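You operate a simulated robot arm through the tools that you are given. There is no shell and no other tool. Be economical: measure what you need, move in short steps, check, and stop when the job is done.

You are at the controls of a simulated two-armed robot. One attempt, no reset.

TASK
Hold the teal wash bag, lift out the open bottle, steady and cap it, and wipe up the spill.
Fine: stand the bottle on the table between the teal bag and the green lantern, close it there, then stand it in tub 61; wipe with the sponge and put it back; the bag and the other bottles stay.

It is judged by the outcome, as a careful person would: the job done as asked, and still so three seconds after it is handed in. It fails if anything else is knocked over, pushed out of place, dropped, spilled or broken. Lids that push on must go on centred and level and be pressed home; caps that screw on are set level and turned clockwise until they are tight.

THE ROBOT
Two 7-joint arms with two-finger parallel grippers on one trunk, on a base that drives. Base frame: it is fixed to the floor where the robot stands at the start and does not move with it; the origin is under the middle of the robot, x ahead of it, y to its left, z up. Lengths are in mm, angles in rad, forces in N, time in s.
The left shoulder is at the start at [60, 143, 988], the right one opposite. With the tool pointing down near the work surface each hand reaches from about 320 to 740 mm from the robot's upright axis, wherever it stands, measured 20 degrees to its own side. Places, roughly: top of the repack table [700, 400, 800]; lotion spill [600, -100, 900]; tub sixty-one [700, 800, 900]. Payload 1.57 kg a hand.
Tool frame (each hand has its own): the origin (TCP) lies between the finger pads and is the grasp point; the fingertips stand 30 mm ahead of it; z points along the fingers, y is the line along which they close. The gripper opens to 110 mm. The fingers are 24 mm wide and 12 mm thick; the gripper's body (48 by 112 mm) begins 78 mm behind the TCP.
Orientation is that of the tool frame in the base frame, as a unit quaternion [x, y, z, w]. With the fingers straight down and closing along the base's y, the tool's x points along the base's -x, its y along +y and its z along -z.

THE INTERFACE
- The arms move only by the tool apply_moves. It takes "left_plan", "right_plan" or both (then of equal length, played together; a hand with none holds still); each is a list of rows, each a list of 3 entries, a list of its own where there are three numbers: the turn, a rotation vector about the base's x, y, z in units of 180 degrees (1.0 is 180 degrees), then the shift along the base's x, y, z in units of 300 mm (1.0 is 300 mm), then the finger opening in mm, from 0 to 110. In form: [[[rx, ry, rz], [x, y, z], fingers], ...]. A call has 1 to 10 rows; each row is the pose to reach, as a shift and turn from the pose commanded when the call began. A call with a number of a shift or a turn outside -1 to 1 is refused whole. Rows are played at 5 a second. More than 50 mm and 0.15 rad between two rows, or a gripper value outside its range, and nothing of the call is played. Where a pose cannot be reached the arm comes as near as it can. A force on the tool above 50 N (or 10 N above the force at the start of the call, whichever is more), or a blocked arm, ends the call early, and 0.2 s more pass. Each finger travels about 45 mm/s and halts on what it meets, pressing with about 41 N; the grip force reading is that of the motor and also rises with nothing between the fingers. The clock runs only during rows and for 0.2 s after the last one: add rows that repeat a pose to give the fingers time. It gives the time, the measured TCP pose, the force on the tool (base axes), the opening and the grip force at its end, in the units of the frame above (readings bear some noise).
- Cameras (640 x 400 px; columns grow to the right, rows downward): "scene" is now at [48.1, 10.8, 1600.4]; the picture's right is [0.17, -0.99, 0.00], its down [-0.73, -0.13, -0.68] and it looks along [0.67, 0.12, -0.74] (base axes); focal length 294 px, centre (320, 200). "left" rides on the left gripper at [70, -16, -141] in its tool frame; the picture's right is [0.23, 0.97, 0.00], its down [-0.85, 0.20, -0.48] and it looks along [-0.47, 0.11, 0.88] (tool axes); focal length 222 px, centre (320, 200). "right" rides on the right gripper at [70, 16, -141] in its tool frame; the picture's right is [-0.23, 0.97, 0.00], its down [-0.85, -0.20, -0.48] and it looks along [-0.47, -0.11, 0.88] (tool axes); focal length 222 px, centre (320, 200). There is no depth. A picture from a camera that has moved, and an enlarged one, comes with that camera's place and axes in the base frame and with its lens.
- camera(camera): a new picture of that camera. The clock stands still meanwhile.
- raise_lower(by): slides the trunk up (or, below 0, down) by that many mm; the arms and the scene camera ride with it, the base frame stays. It gives what a move gives, with no picture.
- drive_base(legs): drives the robot by 1 to 6 legs, each [ahead, left, turn to the left] in mm, mm and rad, along the robot's own axes; the way and the turn of a leg run together, so that a leg with both is an arc; at most 1500 mm and 3.142 rad a leg. The arms and the cameras ride along, it lands a little off, and it stops where it bumps. It gives what a move gives.
- pan_tilt(pan, tilt): turns the head with the scene camera to pan (to the left, within 1.501 rad either way) and tilt (down, from -0.506 to 1.204), counted from straight ahead of the robot. It gives what a move gives.
- enlarge(camera, box): a new picture of the part [left, top, right, bottom] of that camera's present view, enlarged. The clock stands still meanwhile.
- finish_job(): hands the job in; it is judged then, once.

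Work in short steps. Places have to be worked out from the pictures, the camera data and where the tool is seen: move nearer, look again, correct. Check each grasp and each placing, and mend what went wrong. You have 120 turns and 88 pictures in all, those below and enlarged ones among them. Open the grippers and draw the arms clear of the work before you hand the job in, unless the task says otherwise; then end with one line.

The tools are called after "Call:" as a command line: name --argument value ..., lists and objects as JSON in quotes. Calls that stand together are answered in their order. apply_moves: Moves the arms, as the interface text tells. Its arguments: {"type":"object","properties":{"left_plan":{"type":"array"},"right_plan":{"type":"array"}},"required":[]} The other tools are called the same way: raise_lower (by) slides the trunk up or down; drive_base (legs) drives the base; pan_tilt (pan, tilt) turns the head that bears the scene camera; camera (camera) takes a picture; enlarge (camera, box) takes an enlarged picture of a part of a camera's view; finish_job () hands the job in.

At the start:

```text
time_s: 0.0
left_tcp_pos: [487.1, 215.8, 1174.5]
left_tcp_rot: [0.0, 1.0, -0.001, 0.001]
left_contact_force: [0.4, 0.6, -0.5]
left_finger_gap: 110.1
left_finger_force: 0.1
right_tcp_pos: [555.3, -212.8, 1105.0]
right_tcp_rot: [-0.001, 1.0, 0.0, 0.0]
right_contact_force: [0.7, -0.7, 0.5]
right_finger_gap: 110.1
right_finger_force: 0.1
trunk travel left (down, up): [-587.0, 3.0]
robot x, y, heading: [4.2, -1.5, -0.001]
head pan, tilt: [0.171, 0.829]
```

scene: 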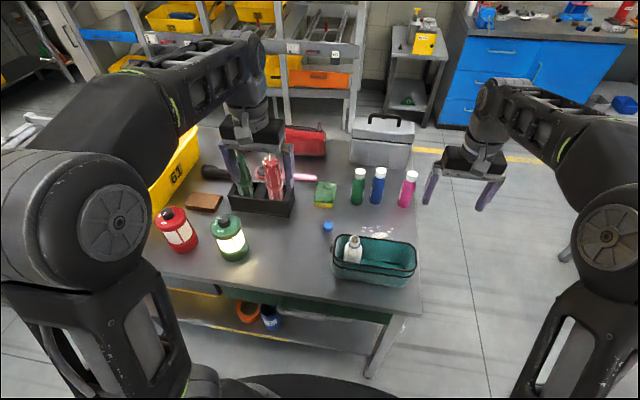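
right: 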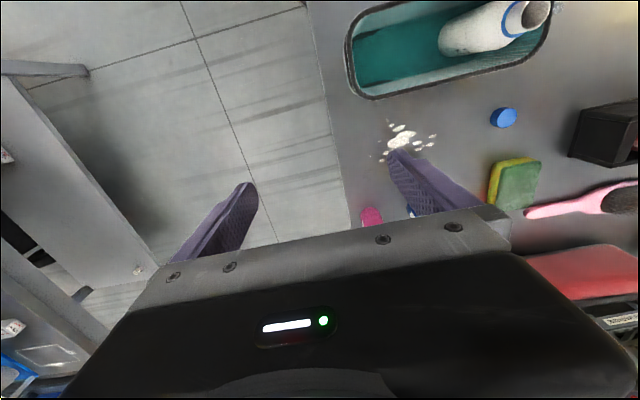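
left: 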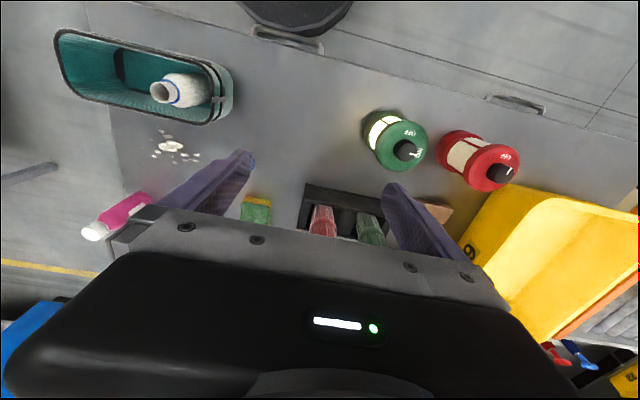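

I start by looking more closely at the work area.

Call:
enlarge --camera "scene" --box '[280, 150, 440, 300]'

Call:
enlarge --camera "scene" --box '[130, 120, 340, 280]'

```text
2.67 times, centred on (360, 225) of scene
camera zoom: at [48.1, 10.8, 1600.4], right [0.17, -0.99, 0.0], down [-0.73, -0.13, -0.68], along [0.67, 0.12, -0.74], focal length 785 px, centre (213, 133)
```

zoom: 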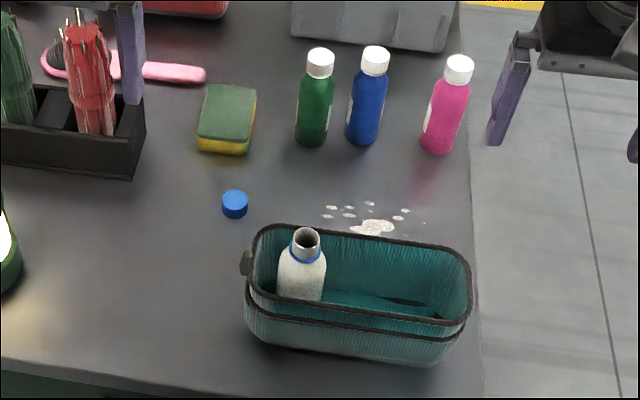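

```text
2.50 times, centred on (235, 200) of scene
camera zoom: at [48.1, 10.8, 1600.4], right [0.17, -0.99, 0.0], down [-0.73, -0.13, -0.68], along [0.67, 0.12, -0.74], focal length 736 px, centre (532, 200)
```

zoom: 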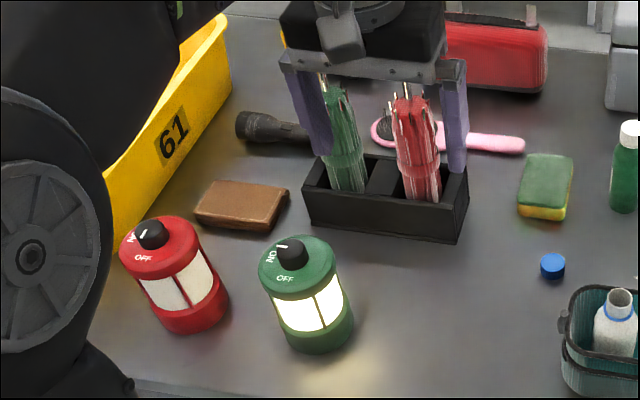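

Triangulating puts the open bottle's mouth at about (485, 0, 985), standing near-upright in the bag. The cap is at about (614, 86, 855). The bag's rim spans roughly x 450–522 and y −160..45. I move the right hand over the bag's right end, bring the left nearer, and look again.

Call:
apply_moves --right_plan '[[[0, 0, 0], [-0.08, 0.06, -0.05], 110], [[0, 0, 0], [-0.16, 0.12, -0.1], 110], [[0, 0, 0], [-0.233, 0.177, -0.15], 110]]' --left_plan '[[[0, 0, 0], [0, -0.15, 0], 110], [[0, 0, 0], [0, -0.3, 0], 110], [[0, 0, 0], [0, -0.4, 0], 110]]'

Call:
camera --camera "right"

Call:
camera --camera "left"

```text
time_s: 0.8
left_tcp_pos: [488.3, 94.8, 1172.0]
left_tcp_rot: [0.0, 1.0, 0.0, 0.003]
left_contact_force: [-0.5, 0.0, 0.2]
left_finger_gap: 110.1
left_finger_force: 0.1
right_tcp_pos: [485.5, -162.2, 1061.1]
right_tcp_rot: [0.0, 1.0, 0.0, 0.001]
right_contact_force: [-1.1, 0.1, -0.4]
right_finger_gap: 110.0
right_finger_force: 0.1
trunk travel left (down, up): [-587.0, 3.0]
robot x, y, heading: [-1.4, -0.2, -0.002]
head pan, tilt: [0.171, 0.829]
```

```text
82 pictures are left
camera right: at [416.5, -146.3, 1202.6], right [0.23, 0.97, 0.0], down [0.85, -0.2, 0.48], along [0.47, -0.11, -0.88], focal length 222 px, centre (320, 200)
```

right: 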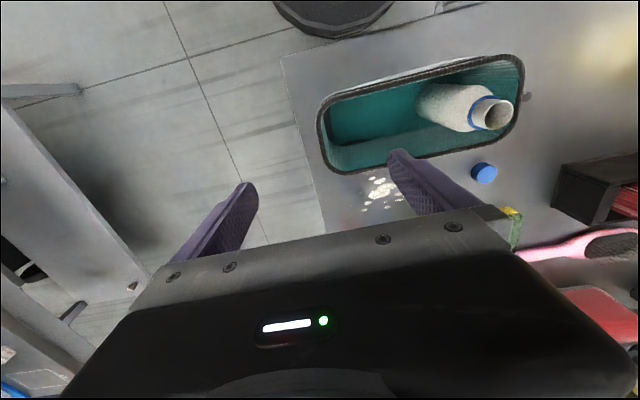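

```text
81 pictures are left
camera left: at [416.5, 77.7, 1312.5], right [-0.23, 0.97, 0.0], down [0.85, 0.2, 0.48], along [0.47, 0.11, -0.88], focal length 222 px, centre (320, 200)
```

left: 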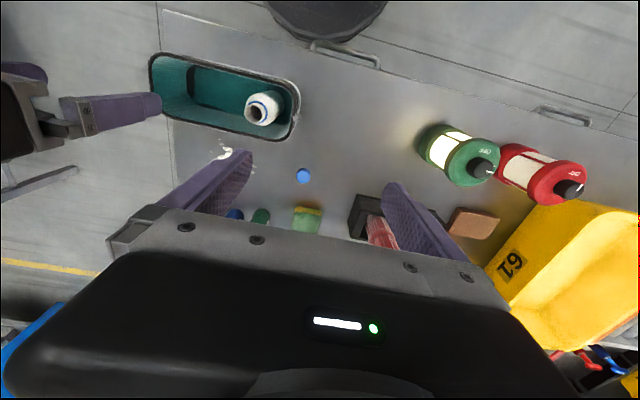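

Call:
enlarge --camera "right" --box '[400, 40, 560, 200]'

Call:
enlarge --camera "left" --box '[140, 40, 320, 190]'

```text
2.50 times, centred on (480, 120) of right
camera zoom: at [416.5, -146.3, 1202.6], right [0.23, 0.97, 0.0], down [0.85, -0.2, 0.48], along [0.47, -0.11, -0.88], focal length 555 px, centre (-80, 400)
```

zoom: 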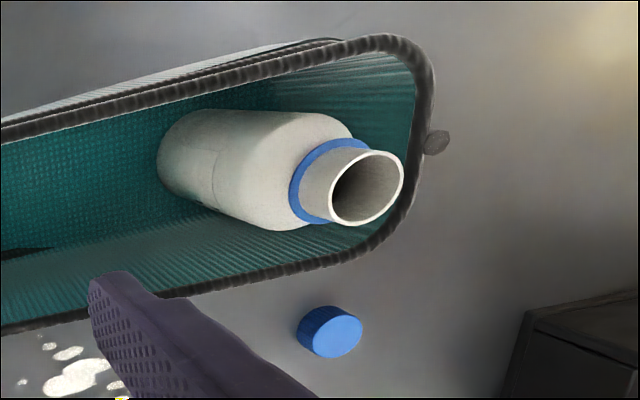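

```text
2.67 times, centred on (230, 115) of left
camera zoom: at [416.5, 77.7, 1312.5], right [-0.23, 0.97, 0.0], down [0.85, 0.2, 0.48], along [0.47, 0.11, -0.88], focal length 592 px, centre (560, 427)
```

zoom: 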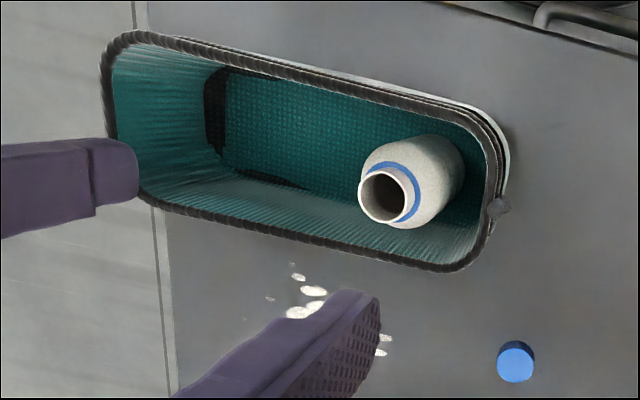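

The rim is at z≈945, with its right end at y≈−160. I lower the right hand astride the right end wall without closing it yet.

Call:
apply_moves --right_plan '[[[0, 0, 0], [-0.02, 0.006, -0.13], 70], [[0, 0, 0], [-0.02, 0.006, -0.26], 60], [[0, 0, 0], [-0.02, 0.006, -0.37], 60], [[0, 0, 0], [-0.02, 0.006, -0.37], 60]]'

Call:
enlarge --camera "left" --box '[60, 20, 320, 190]'

Call:
enlarge --camera "scene" --box '[300, 180, 460, 300]'

```text
time_s: 1.8
left_tcp_pos: [487.4, 93.3, 1171.6]
left_tcp_rot: [0.0, 1.0, 0.0, 0.004]
left_contact_force: [-0.3, -0.6, -0.1]
left_finger_gap: 110.1
left_finger_force: 0.1
right_tcp_pos: [479.7, -160.5, 949.7]
right_tcp_rot: [0.0, 1.0, 0.0, 0.0]
right_contact_force: [0.6, 0.3, -0.5]
right_finger_gap: 59.8
right_finger_force: 0.1
trunk travel left (down, up): [-587.0, 3.0]
robot x, y, heading: [-3.5, -2.1, -0.003]
head pan, tilt: [0.171, 0.829]
```

```text
2.35 times, centred on (190, 105) of left
camera zoom: at [416.5, 78.1, 1312.6], right [-0.23, 0.97, 0.0], down [0.85, 0.2, 0.48], along [0.47, 0.11, -0.88], focal length 523 px, centre (626, 424)
```

zoom: 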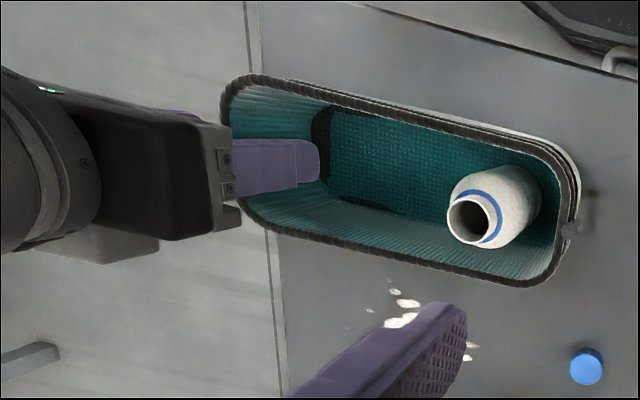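

```text
3.33 times, centred on (380, 240) of scene
camera zoom: at [47.8, 10.9, 1600.4], right [0.17, -0.99, 0.0], down [-0.73, -0.13, -0.68], along [0.67, 0.12, -0.74], focal length 981 px, centre (120, 67)
```

zoom: 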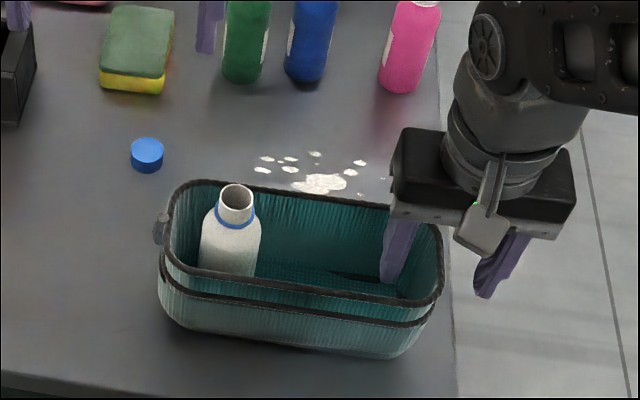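

The fingers straddle the end wall, so I close on it.

Call:
apply_moves --right_plan '[[[0, 0, 0], [0, 0, 0], 40], [[0, 0, 0], [0, 0, 0], 20], [[0, 0, 0], [0, 0, 0], 4], [[0, 0, 0], [0, 0, 0], 0], [[0, 0, 0], [0, 0, 0], 0]]'

Call:
enlarge --camera "scene" --box '[300, 180, 460, 300]'

```text
time_s: 3.0
left_tcp_pos: [488.0, 93.5, 1173.1]
left_tcp_rot: [0.0, 1.0, 0.0, 0.003]
left_contact_force: [0.0, 0.7, 0.0]
left_finger_gap: 110.2
left_finger_force: 0.0
right_tcp_pos: [480.7, -161.5, 949.7]
right_tcp_rot: [0.0, 1.0, 0.001, 0.001]
right_contact_force: [0.4, 1.3, 2.0]
right_finger_gap: 4.1
right_finger_force: 24.8
trunk travel left (down, up): [-587.0, 3.0]
robot x, y, heading: [0.6, -1.3, 0.002]
head pan, tilt: [0.171, 0.829]
```

```text
3.33 times, centred on (380, 240) of scene
camera zoom: at [47.9, 10.9, 1600.5], right [0.17, -0.99, 0.0], down [-0.73, -0.13, -0.68], along [0.67, 0.12, -0.74], focal length 981 px, centre (120, 67)
```

zoom: 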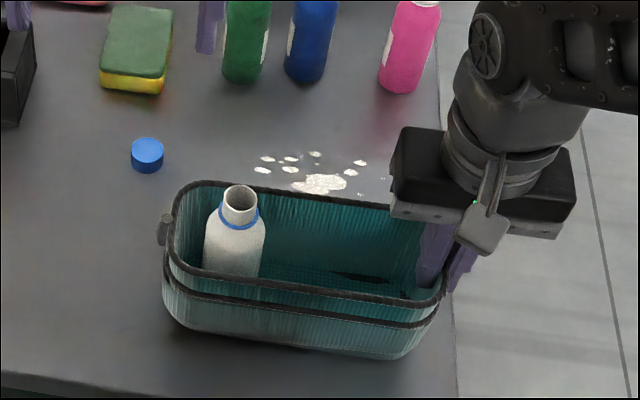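

The bag shifted about 4 mm toward −y as the fingers closed. I ease it back and move the left hand above the bottle's mouth.

Call:
apply_moves --right_plan '[[[0, 0, 0], [0, 0.007, 0], 0], [[0, 0, 0], [0, 0.013, 0], 0], [[0, 0, 0], [0, 0.013, 0], 0], [[0, 0, 0], [0, 0.013, 0], 0]]' --left_plan '[[[0, 0, 0], [-0.01, -0.1, -0.08], 100], [[0, 0, 0], [-0.02, -0.2, -0.16], 80], [[0, 0, 0], [-0.023, -0.3, -0.26], 70], [[0, 0, 0], [-0.023, -0.3, -0.26], 70]]'

Call:
camera --camera "left"

Call:
enlarge --camera "scene" --box '[300, 180, 460, 300]'

```text
time_s: 4.0
left_tcp_pos: [480.5, 5.2, 1095.9]
left_tcp_rot: [0.0, 1.0, 0.0, 0.002]
left_contact_force: [1.1, -0.2, -0.2]
left_finger_gap: 69.9
left_finger_force: 0.1
right_tcp_pos: [479.3, -156.4, 949.2]
right_tcp_rot: [0.0, 1.0, 0.001, 0.0]
right_contact_force: [0.4, -1.3, 3.0]
right_finger_gap: 4.0
right_finger_force: 24.5
trunk travel left (down, up): [-587.0, 3.0]
robot x, y, heading: [-0.9, -0.2, 0.0]
head pan, tilt: [0.171, 0.829]
```

```text
75 pictures are left
camera left: at [409.3, -11.2, 1236.1], right [-0.23, 0.97, 0.0], down [0.85, 0.2, 0.48], along [0.47, 0.11, -0.88], focal length 222 px, centre (320, 200)
```

left: 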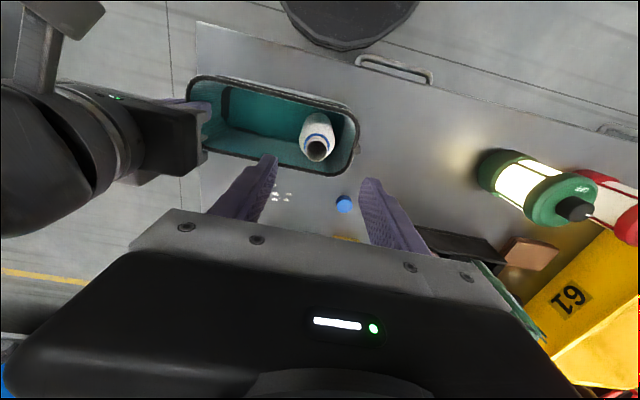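

```text
3.33 times, centred on (380, 240) of scene
camera zoom: at [47.7, 10.6, 1600.4], right [0.17, -0.99, 0.0], down [-0.73, -0.13, -0.68], along [0.67, 0.12, -0.74], focal length 981 px, centre (120, 67)
```

zoom: 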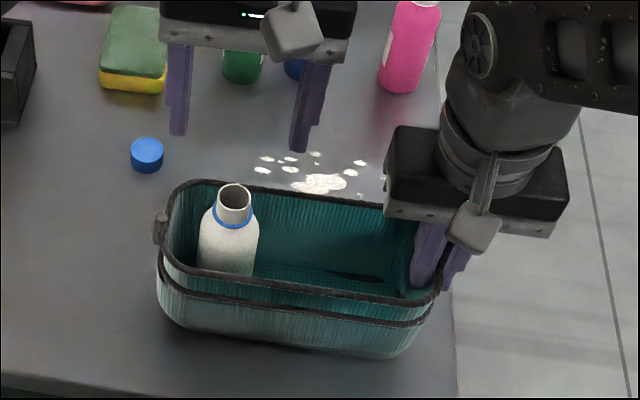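

The mouth is confirmed at about (480, 2, 988). I descend so the fingertips end just above the rim, then close on the neck.

Call:
apply_moves --left_plan '[[[0, 0, 0], [0, -0.01, -0.13], 64], [[0, 0, 0], [0, -0.01, -0.26], 60], [[0, 0, 0], [0, -0.01, -0.37], 56], [[0, 0, 0], [0, -0.01, -0.37], 45], [[0, 0, 0], [0, -0.01, -0.37], 30], [[0, 0, 0], [0, -0.01, -0.37], 15], [[0, 0, 0], [0, -0.01, -0.37], 10], [[0, 0, 0], [0, -0.01, -0.37], 10]]'

Call:
enlarge --camera "scene" --box '[280, 160, 480, 300]'

Call:
enlarge --camera "right" --box '[320, 0, 640, 200]'

```text
time_s: 5.8
left_tcp_pos: [481.1, 3.1, 985.9]
left_tcp_rot: [0.0, 1.0, 0.0, 0.001]
left_contact_force: [0.8, -1.6, 1.9]
left_finger_gap: 40.2
left_finger_force: 41.1
right_tcp_pos: [480.8, -156.3, 949.0]
right_tcp_rot: [0.0, 1.0, 0.0, 0.0]
right_contact_force: [-0.5, -0.7, 1.9]
right_finger_gap: 4.4
right_finger_force: 24.5
trunk travel left (down, up): [-587.0, 3.0]
robot x, y, heading: [2.0, 0.7, -0.001]
head pan, tilt: [0.171, 0.829]
```

```text
2.86 times, centred on (380, 230) of scene
camera zoom: at [47.8, 10.6, 1600.4], right [0.17, -0.99, 0.0], down [-0.73, -0.13, -0.68], along [0.67, 0.12, -0.74], focal length 841 px, centre (149, 114)
```

zoom: 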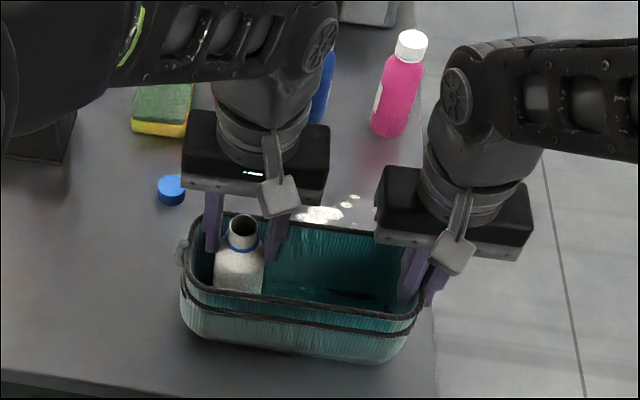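

```text
2.00 times, centred on (480, 100) of right
camera zoom: at [410.4, -139.9, 1092.0], right [0.23, 0.97, 0.0], down [0.85, -0.2, 0.48], along [0.47, -0.11, -0.88], focal length 444 px, centre (0, 400)
```

zoom: 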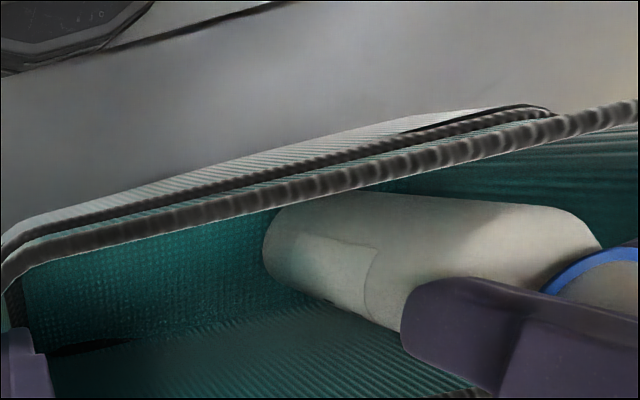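

The tips are only on the sloping shoulder, with a 40 mm gap. I open slightly, go about 26 mm deeper to the straight body, staying inside the bag wall, and close again.

Call:
apply_moves --left_plan '[[[0, 0, 0], [0, 0, 0], 56], [[0, 0, 0], [0, 0, 0], 56], [[0, 0, 0], [0, 0, -0.045], 56], [[0, 0, 0], [0, 0, -0.09], 56], [[0, 0, 0], [0, 0, -0.09], 45], [[0, 0, 0], [0, 0, -0.09], 30], [[0, 0, 0], [0, 0, -0.09], 20], [[0, 0, 0], [0, 0, -0.09], 20]]'

Call:
enlarge --camera "scene" --box '[280, 160, 480, 300]'

```text
time_s: 7.6
left_tcp_pos: [478.9, 3.1, 959.2]
left_tcp_rot: [0.001, 1.0, -0.001, 0.0]
left_contact_force: [0.1, 0.0, -0.6]
left_finger_gap: 45.4
left_finger_force: 41.2
right_tcp_pos: [480.4, -156.4, 948.9]
right_tcp_rot: [-0.001, 1.0, 0.0, 0.0]
right_contact_force: [-0.1, 0.0, 3.1]
right_finger_gap: 4.1
right_finger_force: 25.2
trunk travel left (down, up): [-587.0, 3.0]
robot x, y, heading: [1.0, 0.6, 0.0]
head pan, tilt: [0.171, 0.829]
```

```text
2.86 times, centred on (380, 230) of scene
camera zoom: at [47.9, 10.7, 1600.4], right [0.17, -0.99, 0.0], down [-0.73, -0.13, -0.68], along [0.67, 0.12, -0.74], focal length 841 px, centre (149, 114)
```

zoom: 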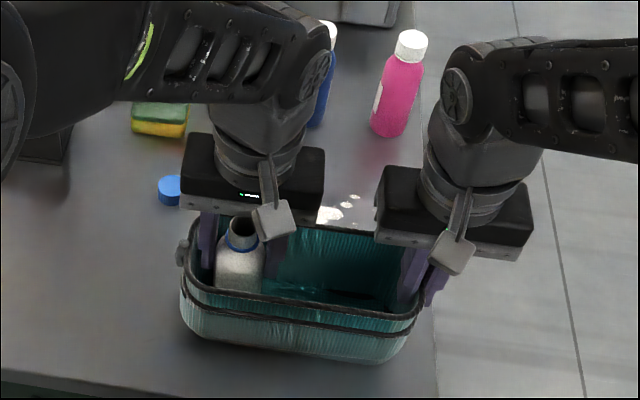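

The body is held at 45 mm. I lift straight up slowly while the right hand keeps the bag.

Call:
apply_moves --left_plan '[[[0, 0, 0], [0, 0, 0.04], 20], [[0, 0, 0], [0, 0, 0.1], 20], [[0, 0, 0], [0, 0, 0.2], 20], [[0, 0, 0], [0, 0, 0.3], 20], [[0, 0, 0], [0, 0, 0.4], 20], [[0, 0, 0], [0, 0, 0.45], 20], [[0, 0, 0], [0, 0, 0.45], 20]]'

Call:
camera --camera "scene"

```text
time_s: 9.2
left_tcp_pos: [480.4, 2.9, 1095.6]
left_tcp_rot: [0.0, 1.0, -0.001, 0.001]
left_contact_force: [-0.3, 0.7, -0.9]
left_finger_gap: 44.9
left_finger_force: 41.0
right_tcp_pos: [480.3, -156.2, 949.5]
right_tcp_rot: [0.0, 1.0, -0.001, 0.0]
right_contact_force: [0.0, -0.2, 1.9]
right_finger_gap: 4.3
right_finger_force: 24.8
trunk travel left (down, up): [-587.0, 3.0]
robot x, y, heading: [-1.5, -1.3, -0.0]
head pan, tilt: [0.171, 0.829]
```

```text
70 pictures are left
camera scene: at [47.9, 10.7, 1600.4], right [0.17, -0.99, 0.0], down [-0.73, -0.13, -0.68], along [0.67, 0.12, -0.74], focal length 294 px, centre (320, 200)
```

scene: 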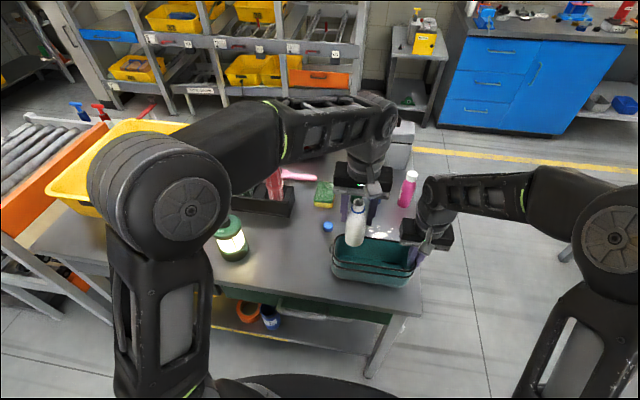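

The bottle is out and the bag has stayed. I carry it to y≈165, midway between the bag and the green lantern, and lower it to just above the table.

Call:
apply_moves --left_plan '[[[0, 0, 0], [0, 0.1, 0], 20], [[0, 0, 0], [0, 0.22, 0], 20], [[0, 0, 0], [0, 0.36, 0], 20], [[0, 0, 0], [0, 0.48, 0], 20], [[0, 0, 0], [0, 0.54, 0], 20], [[0, 0, 0], [0, 0.54, -0.12], 20], [[0, 0, 0], [0, 0.54, -0.25], 20], [[0, 0, 0], [0, 0.54, -0.36], 20], [[0, 0, 0], [0, 0.54, -0.425], 20], [[0, 0, 0], [0, 0.54, -0.425], 20]]'

Call:
enlarge --camera "scene" --box '[180, 160, 440, 320]'

Call:
camera --camera "left"

```text
time_s: 11.4
left_tcp_pos: [480.1, 164.7, 965.6]
left_tcp_rot: [0.001, 1.0, 0.0, 0.001]
left_contact_force: [-0.5, 0.0, -1.9]
left_finger_gap: 45.0
left_finger_force: 41.3
right_tcp_pos: [481.2, -157.2, 949.0]
right_tcp_rot: [0.0, 1.0, 0.0, 0.0]
right_contact_force: [-0.2, -1.4, 2.9]
right_finger_gap: 4.1
right_finger_force: 25.0
trunk travel left (down, up): [-587.0, 3.0]
robot x, y, heading: [0.7, -3.2, -0.003]
head pan, tilt: [0.171, 0.829]
```

```text
2.46 times, centred on (310, 240) of scene
camera zoom: at [47.9, 10.7, 1600.4], right [0.17, -0.99, 0.0], down [-0.73, -0.13, -0.68], along [0.67, 0.12, -0.74], focal length 724 px, centre (345, 102)
```

zoom: 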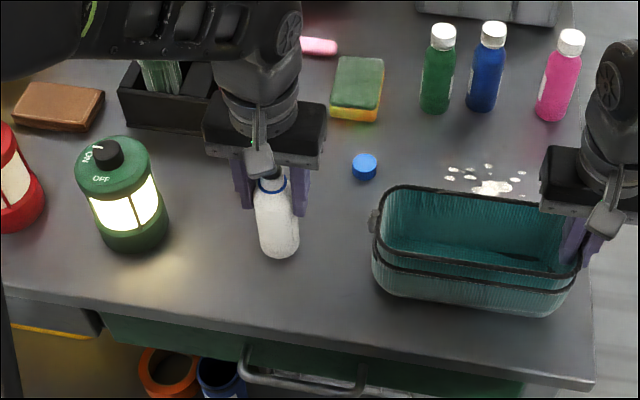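

```text
68 pictures are left
camera left: at [409.6, 148.3, 1106.4], right [-0.23, 0.97, 0.0], down [0.85, 0.2, 0.48], along [0.47, 0.11, -0.88], focal length 222 px, centre (320, 200)
```

left: 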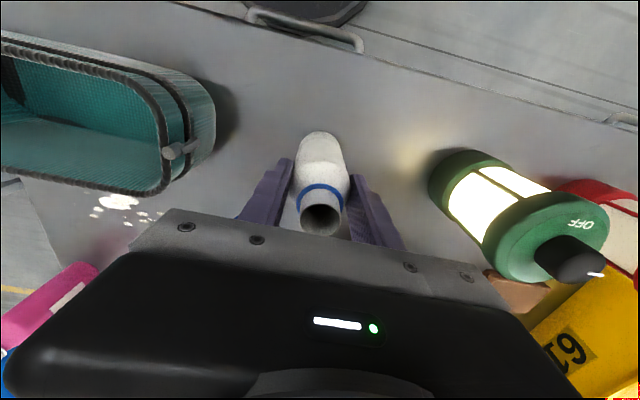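

The bottle hangs upright here. I lower it in 1 mm steps, watching for contact.

Call:
apply_moves --left_plan '[[[0, 0, 0], [0, 0, -0.005], 20], [[0, 0, 0], [0, 0, -0.01], 20], [[0, 0, 0], [0, 0, -0.015], 20], [[0, 0, 0], [0, 0, -0.02], 20], [[0, 0, 0], [0, 0, -0.024], 20]]'

```text
time_s: 12.6
left_tcp_pos: [479.7, 165.0, 957.9]
left_tcp_rot: [0.0, 1.0, 0.001, 0.001]
left_contact_force: [0.7, 0.0, -0.9]
left_finger_gap: 45.0
left_finger_force: 40.9
right_tcp_pos: [480.5, -156.9, 949.6]
right_tcp_rot: [0.0, 1.0, 0.0, -0.001]
right_contact_force: [-0.4, -1.6, 2.5]
right_finger_gap: 3.9
right_finger_force: 25.2
trunk travel left (down, up): [-587.0, 3.0]
robot x, y, heading: [0.0, 2.2, 0.003]
head pan, tilt: [0.171, 0.829]
```

Still no contact, so I continue down in small steps.

Call:
apply_moves --left_plan '[[[0, 0, 0], [0, 0, -0.003], 20], [[0, 0, 0], [0, 0, -0.006], 20], [[0, 0, 0], [0, 0, -0.009], 20], [[0, 0, 0], [0, 0, -0.013], 20], [[0, 0, 0], [0, 0, -0.013], 20]]'

```text
time_s: 13.8
left_tcp_pos: [479.7, 165.0, 955.1]
left_tcp_rot: [-0.001, 1.0, 0.0, 0.001]
left_contact_force: [0.4, -0.7, -0.9]
left_finger_gap: 44.9
left_finger_force: 40.9
right_tcp_pos: [480.9, -156.7, 949.8]
right_tcp_rot: [0.001, 1.0, 0.0, 0.001]
right_contact_force: [-0.5, -0.3, 3.3]
right_finger_gap: 4.0
right_finger_force: 25.1
trunk travel left (down, up): [-587.0, 3.0]
robot x, y, heading: [1.0, -2.5, -0.004]
head pan, tilt: [0.171, 0.829]
```

Call:
apply_moves --left_plan '[[[0, 0, 0], [0, 0, -0.003], 20], [[0, 0, 0], [0, 0, -0.006], 20], [[0, 0, 0], [0, 0, -0.009], 20], [[0, 0, 0], [0, 0, -0.013], 20], [[0, 0, 0], [0, 0, -0.013], 20]]'

```text
time_s: 15.0
left_tcp_pos: [478.9, 164.5, 953.0]
left_tcp_rot: [0.0, 1.0, 0.001, 0.004]
left_contact_force: [-0.8, 1.4, 23.4]
left_finger_gap: 44.9
left_finger_force: 40.7
right_tcp_pos: [479.6, -155.4, 950.1]
right_tcp_rot: [0.0, 1.0, 0.001, 0.001]
right_contact_force: [0.0, 0.9, 1.9]
right_finger_gap: 4.0
right_finger_force: 24.3
trunk travel left (down, up): [-587.0, 3.0]
robot x, y, heading: [2.1, 4.4, 0.002]
head pan, tilt: [0.171, 0.829]
```

Contact came at TCP z≈953 with about 23 N. I ease up, open both hands, and raise them clear of the bottle and bag.

Call:
apply_moves --left_plan '[[[0, 0, 0], [0, 0, 0.007], 20], [[0, 0, 0], [0, 0, 0.007], 50], [[0, 0, 0], [0, 0, 0.007], 66], [[0, 0, 0], [0, 0, 0.007], 66], [[0, 0, 0], [0, 0, 0.12], 66], [[0, 0, 0], [0, 0, 0.26], 66], [[0, 0, 0], [0, 0, 0.4], 66]]' --right_plan '[[[0, 0, 0], [0, 0, 0], 10], [[0, 0, 0], [0, 0, 0], 25], [[0, 0, 0], [0, 0, 0], 40], [[0, 0, 0], [0, 0, 0], 40], [[0, 0, 0], [0, 0, 0.1], 40], [[0, 0, 0], [0, 0, 0.25], 40], [[0, 0, 0], [0, 0, 0.4], 40]]'

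Call:
camera --camera "left"

Call:
camera --camera "right"

```text
time_s: 16.6
left_tcp_pos: [478.2, 162.9, 1072.1]
left_tcp_rot: [0.0, 1.0, -0.001, 0.002]
left_contact_force: [0.4, -0.1, 0.2]
left_finger_gap: 66.2
left_finger_force: 0.0
right_tcp_pos: [475.9, -155.2, 1069.3]
right_tcp_rot: [-0.001, 1.0, 0.0, 0.0]
right_contact_force: [0.2, 0.6, -0.5]
right_finger_gap: 39.8
right_finger_force: 0.0
trunk travel left (down, up): [-587.0, 3.0]
robot x, y, heading: [-3.8, -2.2, -0.0]
head pan, tilt: [0.171, 0.829]
```

```text
67 pictures are left
camera left: at [408.0, 146.0, 1212.0], right [-0.23, 0.97, 0.0], down [0.85, 0.2, 0.48], along [0.47, 0.11, -0.88], focal length 222 px, centre (320, 200)
```

left: 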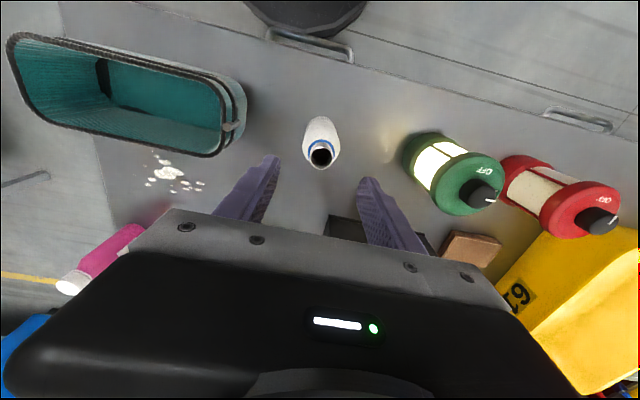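

```text
66 pictures are left
camera right: at [407.6, -138.0, 1211.9], right [0.23, 0.97, 0.0], down [0.86, -0.2, 0.48], along [0.47, -0.11, -0.88], focal length 222 px, centre (320, 200)
```

right: 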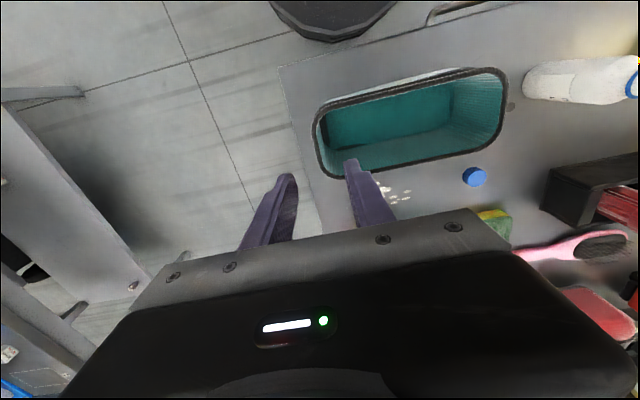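

The bottle stands upright at about (479, 164). I tilt the left hand 45° back toward the robot in place, so it can later steady the body while leaving the top free, and check that it can reach that pose.

Call:
apply_moves --left_plan '[[[0, -0.042, 0], [0, 0, 0], 70], [[0, -0.084, 0], [0, 0, 0], 70], [[0, -0.126, 0], [0, 0, 0], 70], [[0, -0.168, 0], [0, 0, 0], 70], [[0, -0.21, 0], [0, 0, 0], 70], [[0, -0.25, 0], [0, 0, 0], 70], [[0, -0.25, 0], [0, 0, 0], 70]]'

Call:
camera --camera "scene"

```text
time_s: 18.2
left_tcp_pos: [478.9, 165.0, 1072.4]
left_tcp_rot: [0.001, 0.924, -0.001, 0.384]
left_contact_force: [0.2, -0.3, -0.9]
left_finger_gap: 70.2
left_finger_force: 0.1
right_tcp_pos: [478.8, -154.7, 1069.6]
right_tcp_rot: [0.0, 1.0, 0.0, 0.001]
right_contact_force: [-0.7, -0.7, 0.0]
right_finger_gap: 40.0
right_finger_force: 0.0
trunk travel left (down, up): [-587.0, 3.0]
robot x, y, heading: [-6.0, -2.1, -0.006]
head pan, tilt: [0.171, 0.829]
```

```text
65 pictures are left
camera scene: at [48.1, 10.8, 1600.4], right [0.17, -0.99, 0.0], down [-0.73, -0.13, -0.68], along [0.67, 0.12, -0.74], focal length 294 px, centre (320, 200)
```

scene: 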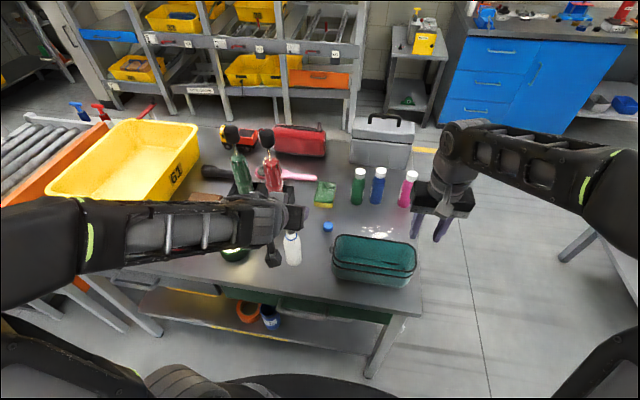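

The tilt is reachable. I descend partway with the fingers astride the bottle and check the clearance to it and to the lantern.

Call:
apply_moves --left_plan '[[[0, 0, 0], [0, 0, -0.1], 74], [[0, 0, 0], [0, 0, -0.2], 74], [[0, 0, 0], [0, 0, -0.3], 74], [[0, 0, 0], [0, 0, -0.3], 74]]'

Call:
camera --camera "left"

Call:
camera --camera "scene"

```text
time_s: 19.2
left_tcp_pos: [484.3, 164.3, 983.8]
left_tcp_rot: [0.0, 0.924, 0.0, 0.383]
left_contact_force: [-0.2, 0.8, 0.0]
left_finger_gap: 73.9
left_finger_force: 0.0
left hand out of reach, approached as far as the arm can: row 3, 4
right_tcp_pos: [477.9, -154.1, 1069.5]
right_tcp_rot: [0.0, 1.0, 0.0, 0.0]
right_contact_force: [-0.6, -1.3, 0.6]
right_finger_gap: 40.0
right_finger_force: 0.1
trunk travel left (down, up): [-587.0, 3.0]
robot x, y, heading: [-1.3, 0.3, -0.0]
head pan, tilt: [0.171, 0.829]
```

```text
64 pictures are left
camera left: at [333.6, 147.0, 1032.2], right [-0.16, 0.97, -0.16], down [0.27, 0.2, 0.94], along [0.95, 0.11, -0.29], focal length 222 px, centre (320, 200)
```

left: 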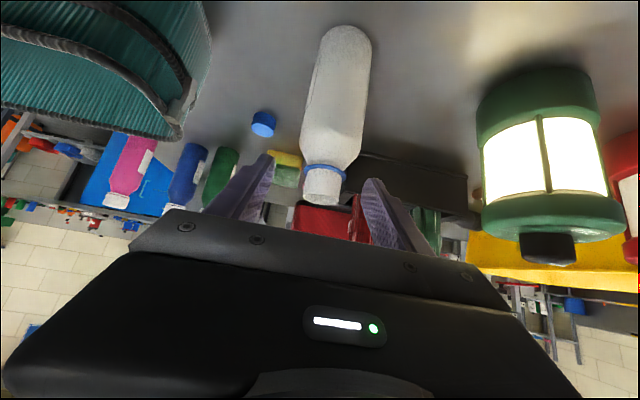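

```text
63 pictures are left
camera scene: at [47.4, 10.9, 1600.4], right [0.17, -0.99, 0.0], down [-0.73, -0.13, -0.68], along [0.67, 0.12, -0.74], focal length 294 px, centre (320, 200)
```

scene: 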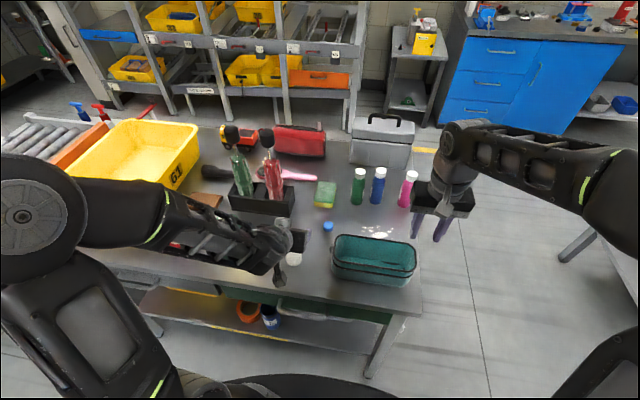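

The left arm is too close in for the lower part. I plan to get the cap first and then back the base a little. I raise the left hand clear and bring the right hand over the cap.

Call:
apply_moves --left_plan '[[[0, 0, 0], [0, 0, 0.15], 74], [[0, 0, 0], [0, 0, 0.3], 74], [[0, 0, 0], [0, 0.1, 0.4], 74], [[0, 0, 0], [0, 0.2, 0.5], 74], [[0, 0, 0], [0, 0.2, 0.5], 74], [[0, 0, 0], [0, 0.2, 0.5], 74], [[0, 0, 0], [0, 0.2, 0.5], 74]]' --right_plan '[[[0, 0, 0], [0.05, 0.1, 0], 44], [[0, 0, 0], [0.12, 0.22, 0], 48], [[0, 0, 0], [0.2, 0.35, 0], 52], [[0, 0, 0], [0.28, 0.48, 0], 56], [[0, 0, 0], [0.36, 0.62, -0.02], 60], [[0, 0, 0], [0.45, 0.75, -0.1], 60], [[0, 0, 0], [0.455, 0.8, -0.23], 60]]'

Call:
camera --camera "right"

Call:
camera --camera "scene"

```text
refused: row 6 steps farther than a row can; nothing moved
```

```text
62 pictures are left
camera right: at [408.4, -138.0, 1211.3], right [0.23, 0.97, 0.0], down [0.85, -0.2, 0.48], along [0.47, -0.11, -0.88], focal length 222 px, centre (320, 200)
```

right: 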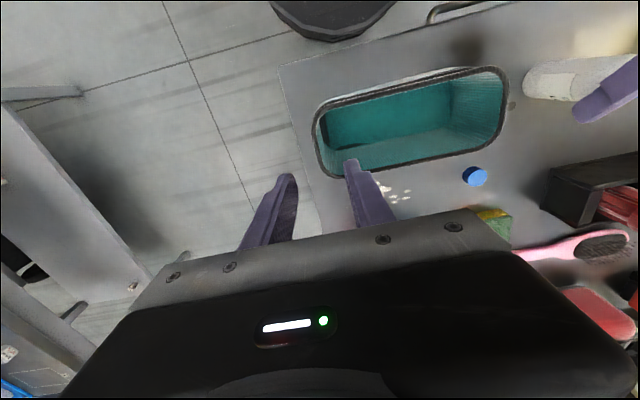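

```text
61 pictures are left
camera scene: at [47.4, 10.9, 1600.4], right [0.17, -0.99, 0.0], down [-0.73, -0.13, -0.68], along [0.67, 0.12, -0.74], focal length 294 px, centre (320, 200)
```

scene: 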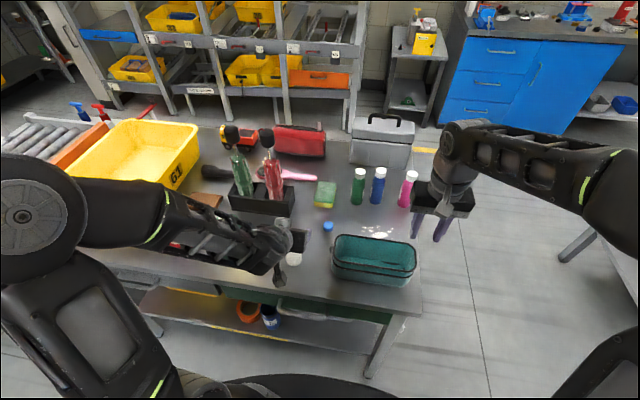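

The call was refused because one row stepped too far. I resend it with smaller steps.

Call:
apply_moves --left_plan '[[[0, 0, 0], [0, 0, 0.15], 74], [[0, 0, 0], [0, 0, 0.3], 74], [[0, 0, 0], [0, 0.1, 0.4], 74], [[0, 0, 0], [0, 0.2, 0.5], 74], [[0, 0, 0], [0, 0.2, 0.5], 74], [[0, 0, 0], [0, 0.2, 0.5], 74], [[0, 0, 0], [0, 0.2, 0.5], 74], [[0, 0, 0], [0, 0.2, 0.5], 74]]' --right_plan '[[[0, 0, 0], [0.05, 0.1, 0], 44], [[0, 0, 0], [0.11, 0.21, 0], 48], [[0, 0, 0], [0.18, 0.33, 0], 52], [[0, 0, 0], [0.25, 0.45, 0], 56], [[0, 0, 0], [0.33, 0.58, 0], 60], [[0, 0, 0], [0.4, 0.7, -0.05], 60], [[0, 0, 0], [0.45, 0.79, -0.14], 60], [[0, 0, 0], [0.455, 0.8, -0.23], 60]]'

Call:
camera --camera "right"

Call:
camera --camera "scene"

```text
time_s: 21.0
left_tcp_pos: [487.0, 225.5, 1131.1]
left_tcp_rot: [0.0, 0.924, 0.0, 0.382]
left_contact_force: [-0.2, -0.1, -0.7]
left_finger_gap: 74.0
left_finger_force: 0.0
right_tcp_pos: [618.2, 83.9, 999.0]
right_tcp_rot: [0.0, 1.0, 0.001, 0.002]
right_contact_force: [0.4, 0.0, 0.1]
right_finger_gap: 60.0
right_finger_force: 0.0
right hand out of reach, approached as far as the arm can: row 7
trunk travel left (down, up): [-587.0, 3.0]
robot x, y, heading: [2.1, -0.3, -0.0]
head pan, tilt: [0.171, 0.829]
```

```text
60 pictures are left
camera right: at [548.4, 101.2, 1140.9], right [0.23, 0.97, 0.0], down [0.85, -0.2, 0.48], along [0.47, -0.11, -0.88], focal length 222 px, centre (320, 200)
```

right: 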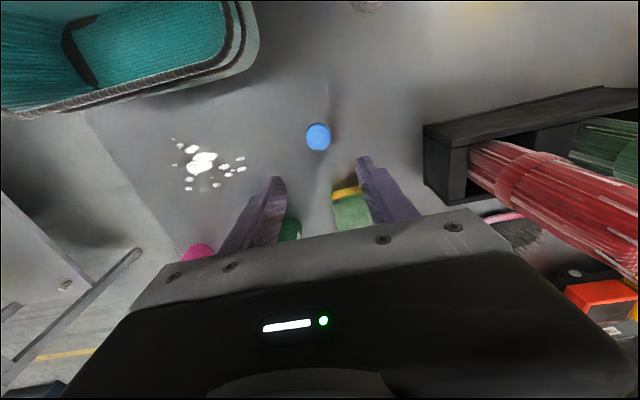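

```text
59 pictures are left
camera scene: at [50.2, 13.5, 1600.4], right [0.17, -0.99, 0.0], down [-0.73, -0.13, -0.67], along [0.67, 0.11, -0.74], focal length 294 px, centre (320, 200)
```

scene: 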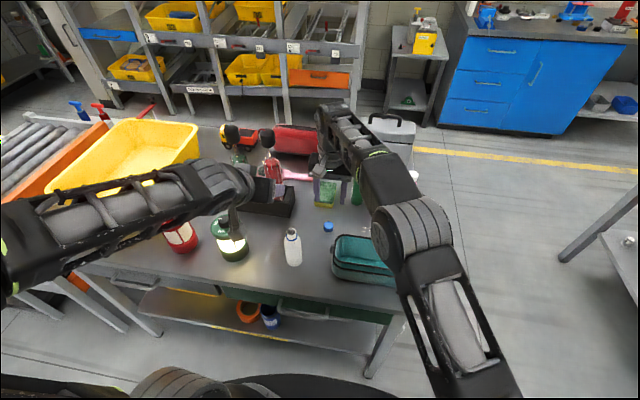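

The cap is at about (611, 84). I centre over it, descend with the fingertips just above the table, and check before closing.

Call:
apply_moves --right_plan '[[[0, 0, 0], [-0.023, 0, -0.12], 60], [[0, 0, 0], [-0.023, 0, -0.24], 56], [[0, 0, 0], [-0.023, 0, -0.32], 52], [[0, 0, 0], [-0.023, 0, -0.37], 52], [[0, 0, 0], [-0.023, 0, -0.37], 52]]'

Call:
camera --camera "right"

```text
time_s: 22.2
left_tcp_pos: [484.7, 224.1, 1132.3]
left_tcp_rot: [0.0, 0.924, 0.0, 0.383]
left_contact_force: [-1.1, -0.8, 0.0]
left_finger_gap: 73.8
left_finger_force: 0.1
right_tcp_pos: [609.3, 84.0, 887.5]
right_tcp_rot: [0.0, 1.0, -0.001, -0.001]
right_contact_force: [0.5, -0.1, 0.2]
right_finger_gap: 51.9
right_finger_force: 0.0
trunk travel left (down, up): [-587.0, 3.0]
robot x, y, heading: [0.7, 2.9, -0.002]
head pan, tilt: [0.171, 0.829]
```

```text
58 pictures are left
camera right: at [540.5, 101.2, 1030.8], right [0.23, 0.97, 0.0], down [0.85, -0.2, 0.48], along [0.47, -0.11, -0.88], focal length 222 px, centre (320, 200)
```

right: 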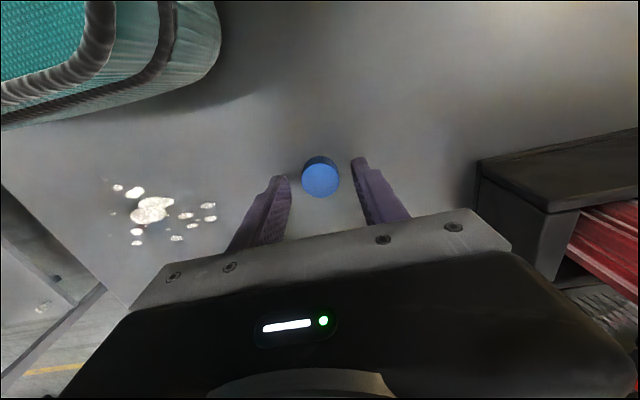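

Well centred. I go 4 mm lower and close on the cap.

Call:
apply_moves --right_plan '[[[0, 0, 0], [0.003, 0.002, -0.008], 52], [[0, 0, 0], [0.003, 0.002, -0.013], 46], [[0, 0, 0], [0.003, 0.002, -0.013], 36], [[0, 0, 0], [0.003, 0.002, -0.013], 26], [[0, 0, 0], [0.003, 0.002, -0.013], 15], [[0, 0, 0], [0.003, 0.002, -0.013], 15], [[0, 0, 0], [0.003, 0.002, -0.013], 15]]'

Call:
camera --camera "right"

```text
time_s: 23.8
left_tcp_pos: [484.8, 225.1, 1131.9]
left_tcp_rot: [0.0, 0.923, 0.0, 0.384]
left_contact_force: [0.0, -0.8, -0.4]
left_finger_gap: 73.6
left_finger_force: 0.1
right_tcp_pos: [611.6, 85.5, 885.0]
right_tcp_rot: [0.0, 1.0, 0.0, 0.001]
right_contact_force: [0.3, 0.1, -0.2]
right_finger_gap: 27.5
right_finger_force: 37.9
trunk travel left (down, up): [-587.0, 3.0]
robot x, y, heading: [0.2, 2.2, -0.001]
head pan, tilt: [0.171, 0.829]
```

```text
57 pictures are left
camera right: at [541.5, 101.8, 1027.5], right [0.23, 0.97, 0.0], down [0.85, -0.2, 0.48], along [0.47, -0.11, -0.88], focal length 222 px, centre (320, 200)
```

right: 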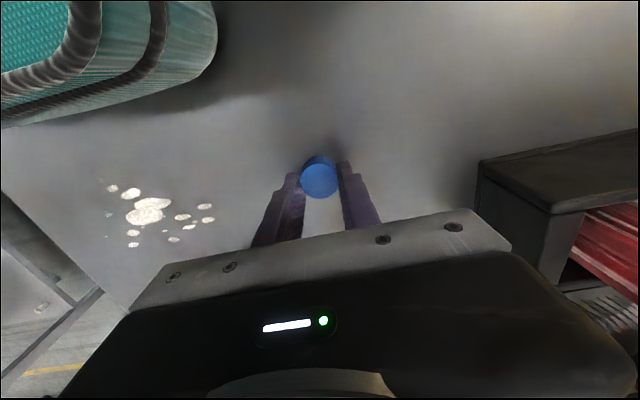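

The cap is held at 27.5 mm. I lift it and draw it in somewhat before backing the base.

Call:
apply_moves --right_plan '[[[0, 0, 0], [0, 0, 0.08], 15], [[0, 0, 0], [-0.03, 0, 0.2], 15], [[0, 0, 0], [-0.07, -0.05, 0.33], 15], [[0, 0, 0], [-0.1, -0.1, 0.46], 15], [[0, 0, 0], [-0.13, -0.18, 0.58], 15], [[0, 0, 0], [-0.15, -0.28, 0.68], 15], [[0, 0, 0], [-0.15, -0.28, 0.68], 15]]'

Call:
drive_base --legs '[[-120, 0, 0]]'

Call:
camera --camera "scene"

```text
time_s: 25.4
left_tcp_pos: [485.0, 223.6, 1131.8]
left_tcp_rot: [0.0, 0.924, -0.001, 0.384]
left_contact_force: [-0.4, -0.5, -0.5]
left_finger_gap: 74.1
left_finger_force: 0.0
right_tcp_pos: [564.2, 4.6, 1087.1]
right_tcp_rot: [0.0, 1.0, 0.0, 0.0]
right_contact_force: [-0.3, 0.1, 0.3]
right_finger_gap: 27.4
right_finger_force: 37.9
trunk travel left (down, up): [-587.0, 3.0]
robot x, y, heading: [1.6, 0.1, -0.0]
head pan, tilt: [0.171, 0.829]
```

```text
time_s: 26.6
left_tcp_pos: [362.2, 223.2, 1132.0]
left_tcp_rot: [0.0, 0.923, 0.0, 0.385]
left_contact_force: [-0.5, -0.2, 0.0]
left_finger_gap: 73.8
left_finger_force: 0.1
right_tcp_pos: [442.3, 2.5, 1089.6]
right_tcp_rot: [0.0, 1.0, 0.001, 0.001]
right_contact_force: [0.3, 0.2, -0.6]
right_finger_gap: 27.3
right_finger_force: 38.0
trunk travel left (down, up): [-587.0, 3.0]
robot x, y, heading: [-122.7, 0.0, -0.001]
head pan, tilt: [0.171, 0.829]
```

```text
56 pictures are left
camera scene: at [-75.3, 10.9, 1600.5], right [0.17, -0.99, 0.0], down [-0.73, -0.12, -0.68], along [0.67, 0.11, -0.74], focal length 294 px, centre (320, 200)
```

scene: 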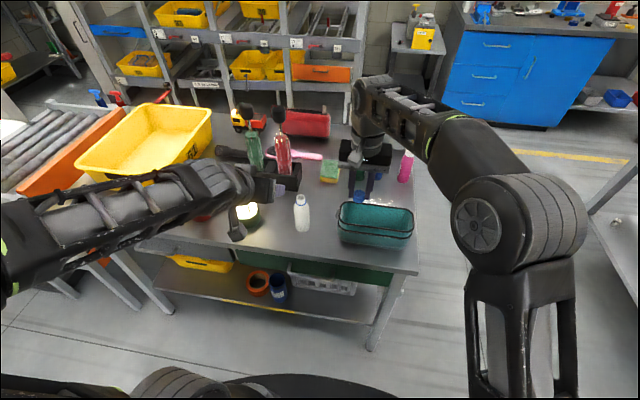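

I bring the tilted left hand over the bottle and down astride its body, leaving the last part for a check.

Call:
apply_moves --left_plan '[[[0, 0, 0], [0.13, -0.06, 0], 74], [[0, 0, 0], [0.26, -0.13, -0.05], 74], [[0, 0, 0], [0.385, -0.197, -0.1], 74], [[0, 0, 0], [0.385, -0.197, -0.25], 74], [[0, 0, 0], [0.385, -0.197, -0.4], 74], [[0, 0, 0], [0.385, -0.197, -0.55], 74], [[0, 0, 0], [0.385, -0.197, -0.55], 74]]'

Call:
camera --camera "left"

Call:
camera --camera "scene"

```text
time_s: 28.2
left_tcp_pos: [478.8, 164.3, 966.9]
left_tcp_rot: [-0.001, 0.924, 0.0, 0.383]
left_contact_force: [-0.6, -0.4, -0.5]
left_finger_gap: 73.8
left_finger_force: 0.0
right_tcp_pos: [443.4, 2.4, 1087.8]
right_tcp_rot: [0.0, 1.0, 0.0, -0.001]
right_contact_force: [-0.8, 0.1, 0.7]
right_finger_gap: 27.5
right_finger_force: 37.8
trunk travel left (down, up): [-587.0, 3.0]
robot x, y, heading: [-120.0, -0.2, -0.004]
head pan, tilt: [0.171, 0.829]
```

```text
55 pictures are left
camera left: at [329.2, 148.1, 1015.2], right [-0.16, 0.97, -0.16], down [0.26, 0.2, 0.94], along [0.95, 0.11, -0.29], focal length 222 px, centre (320, 200)
```

left: 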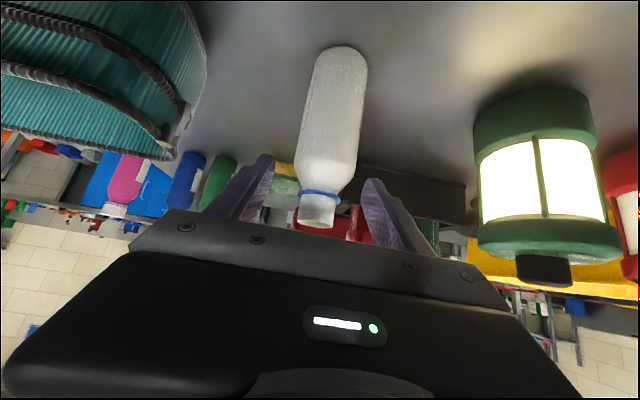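

```text
54 pictures are left
camera scene: at [-73.7, 10.4, 1600.5], right [0.17, -0.99, 0.0], down [-0.73, -0.12, -0.68], along [0.67, 0.11, -0.74], focal length 294 px, centre (320, 200)
```

scene: 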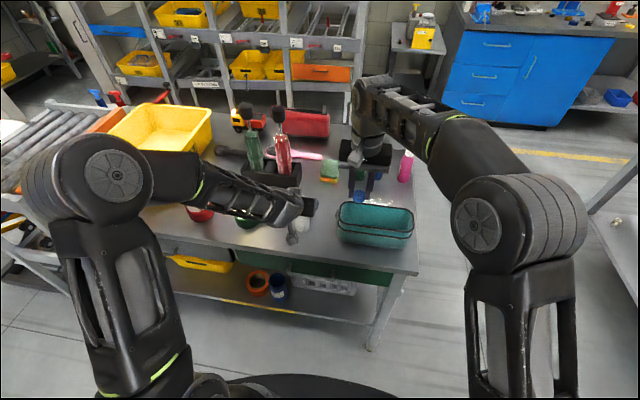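

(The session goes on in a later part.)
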